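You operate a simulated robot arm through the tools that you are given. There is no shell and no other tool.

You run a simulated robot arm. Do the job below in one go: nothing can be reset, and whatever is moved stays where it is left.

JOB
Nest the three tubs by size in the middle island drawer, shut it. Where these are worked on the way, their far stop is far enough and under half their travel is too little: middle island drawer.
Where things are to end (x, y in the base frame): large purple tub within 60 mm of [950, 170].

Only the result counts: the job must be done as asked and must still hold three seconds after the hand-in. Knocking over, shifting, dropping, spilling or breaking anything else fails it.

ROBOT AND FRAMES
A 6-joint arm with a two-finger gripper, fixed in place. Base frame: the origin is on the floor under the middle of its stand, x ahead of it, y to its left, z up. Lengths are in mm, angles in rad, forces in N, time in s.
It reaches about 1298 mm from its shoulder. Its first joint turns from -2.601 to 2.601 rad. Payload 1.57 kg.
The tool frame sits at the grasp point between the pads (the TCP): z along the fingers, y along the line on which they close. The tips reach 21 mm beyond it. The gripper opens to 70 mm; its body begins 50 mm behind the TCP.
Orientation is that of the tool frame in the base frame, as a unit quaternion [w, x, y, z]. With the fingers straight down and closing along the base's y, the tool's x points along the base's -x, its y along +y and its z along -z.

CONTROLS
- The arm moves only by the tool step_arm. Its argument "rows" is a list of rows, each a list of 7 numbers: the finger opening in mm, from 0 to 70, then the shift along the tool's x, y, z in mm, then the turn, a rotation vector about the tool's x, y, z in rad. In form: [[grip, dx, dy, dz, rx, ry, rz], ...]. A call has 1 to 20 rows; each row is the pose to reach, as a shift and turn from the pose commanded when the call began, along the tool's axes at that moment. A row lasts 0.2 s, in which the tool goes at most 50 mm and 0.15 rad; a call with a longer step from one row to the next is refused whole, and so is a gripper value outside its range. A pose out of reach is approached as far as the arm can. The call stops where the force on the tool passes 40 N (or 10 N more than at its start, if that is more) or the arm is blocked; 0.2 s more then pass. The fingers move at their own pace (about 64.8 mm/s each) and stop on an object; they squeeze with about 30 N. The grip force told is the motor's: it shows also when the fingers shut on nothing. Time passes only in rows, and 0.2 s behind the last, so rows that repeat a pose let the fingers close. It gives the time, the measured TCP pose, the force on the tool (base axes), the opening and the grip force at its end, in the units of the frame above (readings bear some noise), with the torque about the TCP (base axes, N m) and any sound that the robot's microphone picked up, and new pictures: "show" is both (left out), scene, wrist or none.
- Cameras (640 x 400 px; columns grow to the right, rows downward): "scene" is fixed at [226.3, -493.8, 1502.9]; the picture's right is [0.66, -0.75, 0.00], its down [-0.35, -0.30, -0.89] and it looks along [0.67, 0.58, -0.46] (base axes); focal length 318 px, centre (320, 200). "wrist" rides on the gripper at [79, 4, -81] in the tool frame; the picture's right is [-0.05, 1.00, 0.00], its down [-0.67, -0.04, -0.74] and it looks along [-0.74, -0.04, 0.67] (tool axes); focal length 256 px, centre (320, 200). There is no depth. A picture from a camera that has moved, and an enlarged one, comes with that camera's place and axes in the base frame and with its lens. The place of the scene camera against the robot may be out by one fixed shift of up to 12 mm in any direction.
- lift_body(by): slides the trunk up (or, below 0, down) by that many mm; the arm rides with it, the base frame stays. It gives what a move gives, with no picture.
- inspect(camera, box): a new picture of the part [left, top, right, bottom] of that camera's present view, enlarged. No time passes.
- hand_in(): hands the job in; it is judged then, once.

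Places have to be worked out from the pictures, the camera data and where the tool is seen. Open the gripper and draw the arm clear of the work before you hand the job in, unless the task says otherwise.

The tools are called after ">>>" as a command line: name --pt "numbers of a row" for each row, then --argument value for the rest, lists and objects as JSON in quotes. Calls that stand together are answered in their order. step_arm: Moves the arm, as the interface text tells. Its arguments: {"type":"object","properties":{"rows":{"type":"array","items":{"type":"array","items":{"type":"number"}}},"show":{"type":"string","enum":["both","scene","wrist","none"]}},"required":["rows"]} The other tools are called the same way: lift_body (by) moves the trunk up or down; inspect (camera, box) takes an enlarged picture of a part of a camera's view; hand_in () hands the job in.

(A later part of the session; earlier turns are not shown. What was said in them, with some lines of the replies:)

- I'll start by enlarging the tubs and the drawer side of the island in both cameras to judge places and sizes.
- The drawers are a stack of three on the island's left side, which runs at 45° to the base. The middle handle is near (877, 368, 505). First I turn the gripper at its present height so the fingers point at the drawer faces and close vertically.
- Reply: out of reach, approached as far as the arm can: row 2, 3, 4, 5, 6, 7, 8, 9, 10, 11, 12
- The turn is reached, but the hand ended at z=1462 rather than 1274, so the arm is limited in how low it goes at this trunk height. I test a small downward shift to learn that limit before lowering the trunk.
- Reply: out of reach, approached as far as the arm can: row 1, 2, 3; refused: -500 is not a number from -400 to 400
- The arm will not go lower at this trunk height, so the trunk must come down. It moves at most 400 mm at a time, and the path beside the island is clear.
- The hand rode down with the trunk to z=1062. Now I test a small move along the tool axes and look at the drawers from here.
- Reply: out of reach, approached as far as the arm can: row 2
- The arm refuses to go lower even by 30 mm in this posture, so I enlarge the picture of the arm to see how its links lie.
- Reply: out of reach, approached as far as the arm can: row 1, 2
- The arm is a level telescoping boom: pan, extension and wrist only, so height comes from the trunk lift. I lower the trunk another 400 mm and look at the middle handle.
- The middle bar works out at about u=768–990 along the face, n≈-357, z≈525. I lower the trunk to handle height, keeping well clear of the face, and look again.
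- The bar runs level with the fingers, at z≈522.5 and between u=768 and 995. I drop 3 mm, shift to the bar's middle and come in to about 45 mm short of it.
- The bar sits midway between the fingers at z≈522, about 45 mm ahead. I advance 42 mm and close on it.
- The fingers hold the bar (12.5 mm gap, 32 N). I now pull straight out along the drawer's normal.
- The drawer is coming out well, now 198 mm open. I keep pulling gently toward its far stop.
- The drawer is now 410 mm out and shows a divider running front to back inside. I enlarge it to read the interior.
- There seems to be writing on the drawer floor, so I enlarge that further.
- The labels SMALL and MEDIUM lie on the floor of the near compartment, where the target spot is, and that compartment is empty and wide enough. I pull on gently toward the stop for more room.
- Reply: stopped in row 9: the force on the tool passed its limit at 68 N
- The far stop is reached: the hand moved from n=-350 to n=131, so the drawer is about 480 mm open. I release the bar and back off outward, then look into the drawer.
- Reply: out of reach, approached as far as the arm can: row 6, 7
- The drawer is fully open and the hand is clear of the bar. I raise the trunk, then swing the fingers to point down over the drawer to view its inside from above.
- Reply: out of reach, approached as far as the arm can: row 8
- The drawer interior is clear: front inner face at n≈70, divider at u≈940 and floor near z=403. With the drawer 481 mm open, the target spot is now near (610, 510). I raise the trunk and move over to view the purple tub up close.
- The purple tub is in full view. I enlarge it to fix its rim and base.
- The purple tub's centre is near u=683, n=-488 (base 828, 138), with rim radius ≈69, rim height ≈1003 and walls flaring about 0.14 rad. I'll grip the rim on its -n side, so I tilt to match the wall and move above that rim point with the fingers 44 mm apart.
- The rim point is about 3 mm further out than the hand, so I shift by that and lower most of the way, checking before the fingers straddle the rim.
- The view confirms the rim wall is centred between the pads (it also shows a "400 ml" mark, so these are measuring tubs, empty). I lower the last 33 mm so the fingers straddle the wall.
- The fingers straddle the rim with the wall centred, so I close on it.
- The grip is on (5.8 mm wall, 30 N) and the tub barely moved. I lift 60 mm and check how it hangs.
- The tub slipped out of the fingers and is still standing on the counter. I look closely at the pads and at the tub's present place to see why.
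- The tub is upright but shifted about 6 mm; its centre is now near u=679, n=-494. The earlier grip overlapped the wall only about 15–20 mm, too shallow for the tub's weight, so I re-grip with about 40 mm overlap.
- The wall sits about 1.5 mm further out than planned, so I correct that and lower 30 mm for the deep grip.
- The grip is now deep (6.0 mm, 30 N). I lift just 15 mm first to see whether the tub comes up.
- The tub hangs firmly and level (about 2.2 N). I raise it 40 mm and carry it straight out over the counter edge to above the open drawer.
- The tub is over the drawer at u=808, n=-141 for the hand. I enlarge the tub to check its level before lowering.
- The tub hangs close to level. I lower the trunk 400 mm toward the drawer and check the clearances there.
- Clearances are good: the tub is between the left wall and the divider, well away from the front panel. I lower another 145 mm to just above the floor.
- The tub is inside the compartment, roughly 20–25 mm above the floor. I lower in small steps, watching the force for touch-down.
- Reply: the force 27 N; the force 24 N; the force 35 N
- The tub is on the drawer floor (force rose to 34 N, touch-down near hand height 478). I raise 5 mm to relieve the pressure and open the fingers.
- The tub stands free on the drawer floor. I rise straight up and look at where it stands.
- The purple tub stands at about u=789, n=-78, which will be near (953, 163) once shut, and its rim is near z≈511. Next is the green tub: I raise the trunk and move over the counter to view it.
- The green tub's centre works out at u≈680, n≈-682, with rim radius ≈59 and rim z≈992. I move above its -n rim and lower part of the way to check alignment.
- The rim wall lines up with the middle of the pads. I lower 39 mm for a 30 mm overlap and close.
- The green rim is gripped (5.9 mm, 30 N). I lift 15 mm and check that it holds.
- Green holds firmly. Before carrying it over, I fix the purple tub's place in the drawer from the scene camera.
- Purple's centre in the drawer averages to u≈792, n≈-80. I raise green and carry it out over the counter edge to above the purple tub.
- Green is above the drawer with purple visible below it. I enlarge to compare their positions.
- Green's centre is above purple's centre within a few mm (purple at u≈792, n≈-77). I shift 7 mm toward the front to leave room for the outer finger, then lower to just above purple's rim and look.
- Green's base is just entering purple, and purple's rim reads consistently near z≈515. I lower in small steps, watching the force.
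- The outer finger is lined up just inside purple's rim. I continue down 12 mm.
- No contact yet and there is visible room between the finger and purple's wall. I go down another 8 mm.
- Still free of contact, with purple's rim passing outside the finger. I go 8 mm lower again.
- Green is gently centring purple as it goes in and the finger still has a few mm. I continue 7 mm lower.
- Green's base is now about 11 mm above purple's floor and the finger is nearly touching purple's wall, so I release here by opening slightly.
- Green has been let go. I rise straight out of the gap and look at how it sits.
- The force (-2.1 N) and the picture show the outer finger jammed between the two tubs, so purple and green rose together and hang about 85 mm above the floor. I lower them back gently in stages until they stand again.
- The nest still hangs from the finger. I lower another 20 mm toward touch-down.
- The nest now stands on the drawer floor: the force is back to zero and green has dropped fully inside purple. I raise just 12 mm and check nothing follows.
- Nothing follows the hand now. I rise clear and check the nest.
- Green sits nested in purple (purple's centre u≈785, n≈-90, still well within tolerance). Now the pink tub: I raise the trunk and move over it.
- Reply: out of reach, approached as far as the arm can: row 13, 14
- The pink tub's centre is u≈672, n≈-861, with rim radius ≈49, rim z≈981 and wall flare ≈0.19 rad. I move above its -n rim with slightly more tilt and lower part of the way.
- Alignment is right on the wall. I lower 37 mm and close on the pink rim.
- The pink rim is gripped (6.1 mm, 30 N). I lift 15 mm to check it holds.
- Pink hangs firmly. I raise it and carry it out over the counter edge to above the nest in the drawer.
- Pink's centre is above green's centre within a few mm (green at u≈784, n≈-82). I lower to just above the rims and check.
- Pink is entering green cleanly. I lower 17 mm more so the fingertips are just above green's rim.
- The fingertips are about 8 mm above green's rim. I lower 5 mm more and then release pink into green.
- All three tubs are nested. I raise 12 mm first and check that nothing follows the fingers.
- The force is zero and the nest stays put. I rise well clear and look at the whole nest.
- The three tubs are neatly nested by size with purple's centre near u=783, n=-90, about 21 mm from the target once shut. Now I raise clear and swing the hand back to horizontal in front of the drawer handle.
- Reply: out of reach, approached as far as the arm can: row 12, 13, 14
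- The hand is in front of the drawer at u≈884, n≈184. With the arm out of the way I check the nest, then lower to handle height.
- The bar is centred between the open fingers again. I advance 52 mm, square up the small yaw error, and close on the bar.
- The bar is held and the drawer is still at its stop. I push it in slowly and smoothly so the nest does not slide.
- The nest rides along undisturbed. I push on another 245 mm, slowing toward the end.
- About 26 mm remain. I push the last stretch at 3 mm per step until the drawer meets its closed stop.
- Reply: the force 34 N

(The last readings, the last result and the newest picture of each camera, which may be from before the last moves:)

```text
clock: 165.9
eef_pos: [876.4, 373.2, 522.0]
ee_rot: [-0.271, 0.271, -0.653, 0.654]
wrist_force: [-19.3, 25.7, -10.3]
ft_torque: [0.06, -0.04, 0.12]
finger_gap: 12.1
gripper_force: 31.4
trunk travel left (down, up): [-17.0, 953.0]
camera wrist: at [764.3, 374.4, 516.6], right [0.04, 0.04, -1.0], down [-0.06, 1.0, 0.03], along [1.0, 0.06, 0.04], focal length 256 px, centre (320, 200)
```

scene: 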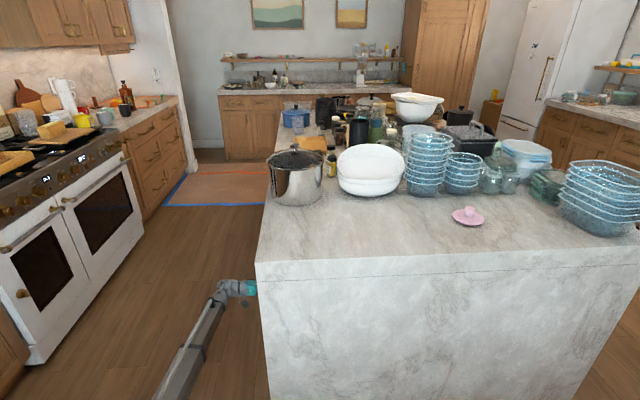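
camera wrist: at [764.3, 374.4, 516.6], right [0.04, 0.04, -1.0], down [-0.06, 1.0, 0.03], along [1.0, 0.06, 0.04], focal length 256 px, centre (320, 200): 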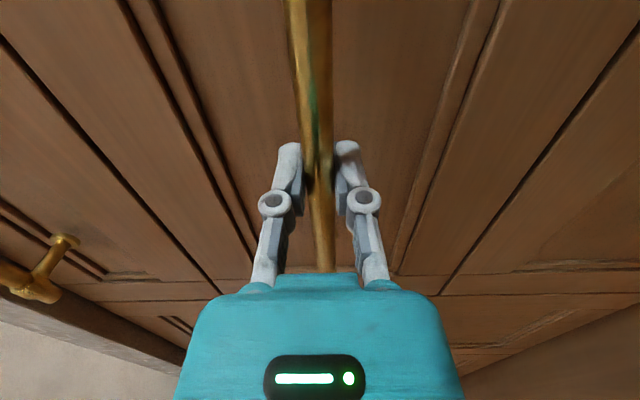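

The drawer is against its closed stop (about 32 N pushing back, hand at n=-356). I open the fingers in place and then back straight off.

>>> step_arm --pt "30 0 0 0 0 0 0" --pt "60 0 0 0 0 0 0" --pt "70 0 0 0 0 0 0" --pt "70 0 0 0 0 0 0" --pt "70 0 0 -15 0 0 0" --pt "70 0 0 -40 0 0 0" --pt "70 0 0 -75 0 0 0" --pt "70 0 0 -115 0 0 0" --pt "70 0 0 -160 0 0 0" --pt "70 0 0 -200 0 0 0" --pt "70 0 0 -200 0 0 0"

>>> inspect --camera "wrist" --box '[100, 0, 640, 280]'

>>> inspect --camera "scene" --box '[180, 200, 340, 400]'

```text
clock: 168.3
eef_pos: [736.3, 513.1, 521.3]
ee_rot: [-0.27, 0.269, -0.652, 0.655]
wrist_force: [0.4, -0.1, 0.7]
ft_torque: [-0.02, -0.02, -0.02]
finger_gap: 70.1
gripper_force: 0.0
trunk travel left (down, up): [-17.0, 953.0]
camera wrist: at [624.1, 515.1, 517.1], right [0.04, 0.04, -1.0], down [-0.05, 1.0, 0.03], along [1.0, 0.05, 0.04], focal length 256 px, centre (320, 200)
```

scene: 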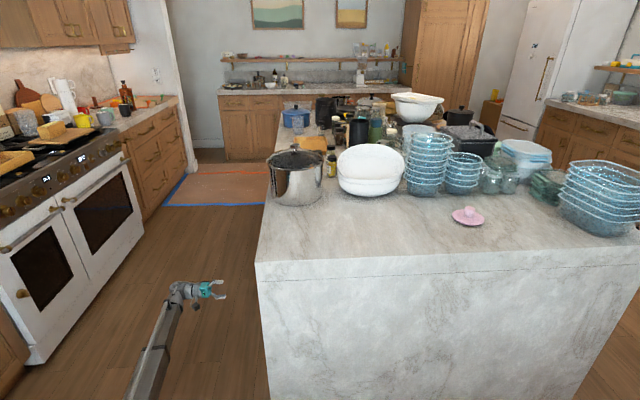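
wrist: 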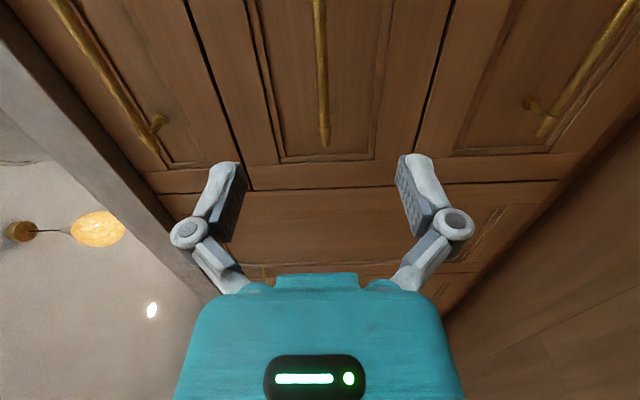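

```text
1.19 times, centred on (370, 140) of wrist
camera zoom: at [624.1, 515.1, 517.1], right [0.04, 0.04, -1.0], down [-0.05, 1.0, 0.03], along [1.0, 0.05, 0.04], focal length 303 px, centre (261, 271)
```

zoom: 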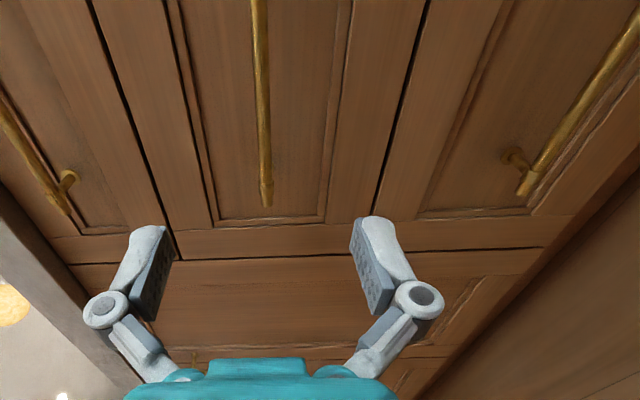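

```text
2.00 times, centred on (260, 300) of scene
camera zoom: at [226.3, -493.8, 1502.9], right [0.66, -0.75, 0.0], down [-0.35, -0.3, -0.89], along [0.67, 0.58, -0.46], focal length 636 px, centre (440, 0)
```

zoom: 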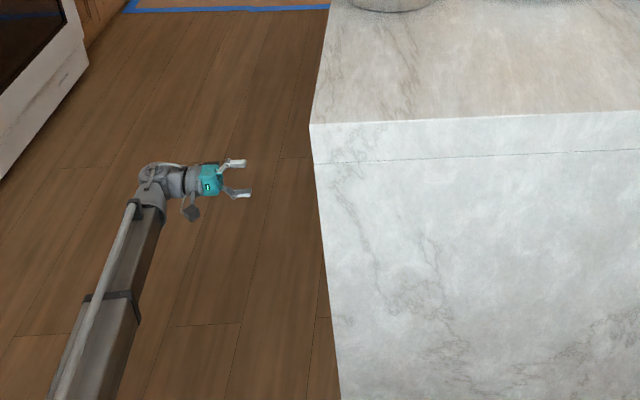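

The drawer looks shut. I zoom on the seams between the three drawer fronts to make sure the middle one is flush.

>>> inspect --camera "wrist" --box '[130, 130, 290, 230]'

>>> inspect --camera "wrist" --box '[380, 60, 580, 210]'

```text
4.00 times, centred on (210, 180) of wrist
camera zoom: at [624.1, 515.1, 517.1], right [0.04, 0.04, -1.0], down [-0.05, 1.0, 0.03], along [1.0, 0.05, 0.04], focal length 1024 px, centre (760, 280)
```

zoom: 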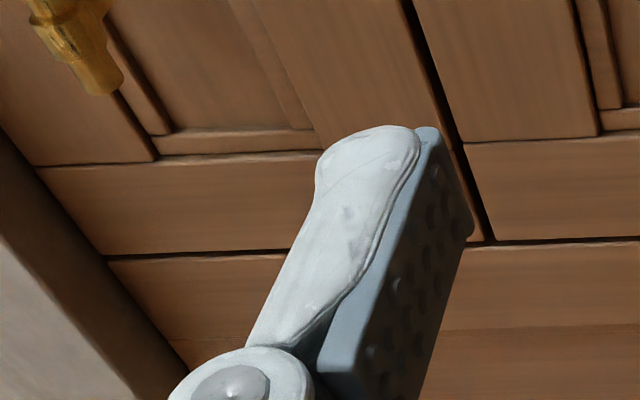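

```text
2.67 times, centred on (480, 135) of wrist
camera zoom: at [624.1, 515.1, 517.1], right [0.04, 0.04, -1.0], down [-0.05, 1.0, 0.03], along [1.0, 0.05, 0.04], focal length 683 px, centre (-107, 373)
```

zoom: 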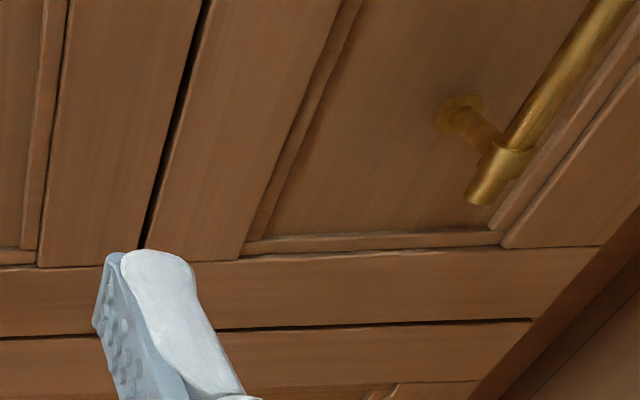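

The seams line up within about a millimetre, so the middle drawer is flush and shut, and the counter items are untouched. I draw the arm further back with the gripper open.

>>> step_arm --pt "70 0 0 -30 0 0 0" --pt "70 0 0 -70 0 0 0" --pt "70 0 0 -110 0 0 0" --pt "70 0 0 -150 0 0 0" --pt "70 0 0 -150 0 0 0" --pt "70 0 0 -150 0 0 0"

>>> inspect --camera "wrist" --box '[100, 0, 600, 250]'

```text
clock: 169.7
eef_pos: [631.1, 618.0, 522.3]
ee_rot: [-0.271, 0.269, -0.652, 0.655]
wrist_force: [0.7, 0.9, -0.8]
ft_torque: [0.02, 0.01, -0.01]
finger_gap: 70.0
gripper_force: 0.1
trunk travel left (down, up): [-17.0, 953.0]
camera wrist: at [518.5, 619.8, 517.3], right [0.04, 0.04, -1.0], down [-0.05, 1.0, 0.03], along [1.0, 0.05, 0.04], focal length 256 px, centre (320, 200)
```

scene: 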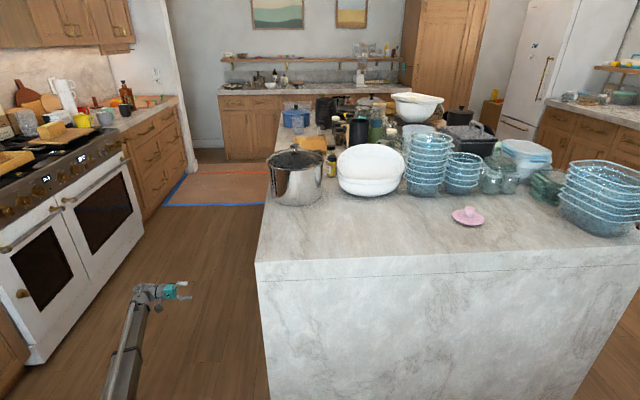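
wrist: 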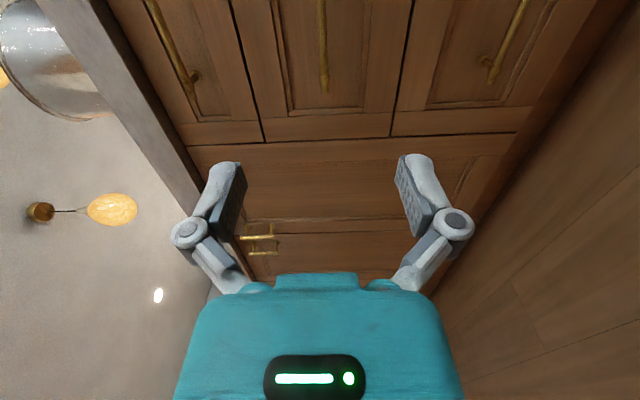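

```text
1.28 times, centred on (350, 125) of wrist
camera zoom: at [518.5, 619.8, 517.3], right [0.04, 0.04, -1.0], down [-0.05, 1.0, 0.03], along [1.0, 0.05, 0.04], focal length 328 px, centre (282, 296)
```

zoom: 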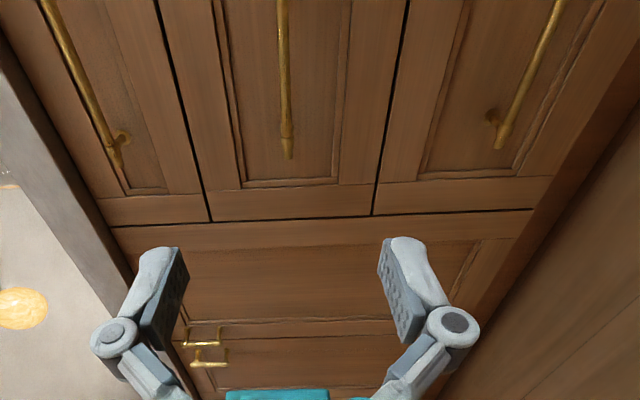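

All three drawer fronts are flush, the nest is inside the shut middle drawer, and the open gripper is well clear. I hand the job in.

>>> hand_in

```text
The job is handed in.
```

The three tubs are nested by size in the middle island drawer (pink in green in purple), and the drawer is shut and flush with the ones above and below. I opened it to its far stop, about 480 mm.

The purple tub should have ended near (957, 150), about 21 mm from the target of [950, 170]. That comes from its position in the open drawer and how far the drawer travelled. I could not see inside after it shut.

Two things did not go cleanly:
- **Purple tub:** it slipped out of the first, shallow grip and stayed upright on the counter. A deeper grip held.
- **Green and purple tubs:** a finger jammed between them on release and lifted both about 85 mm. I lowered them back and they settled nested on the drawer floor.

Nothing else on the counter was touched. The gripper is open and clear of the drawers.
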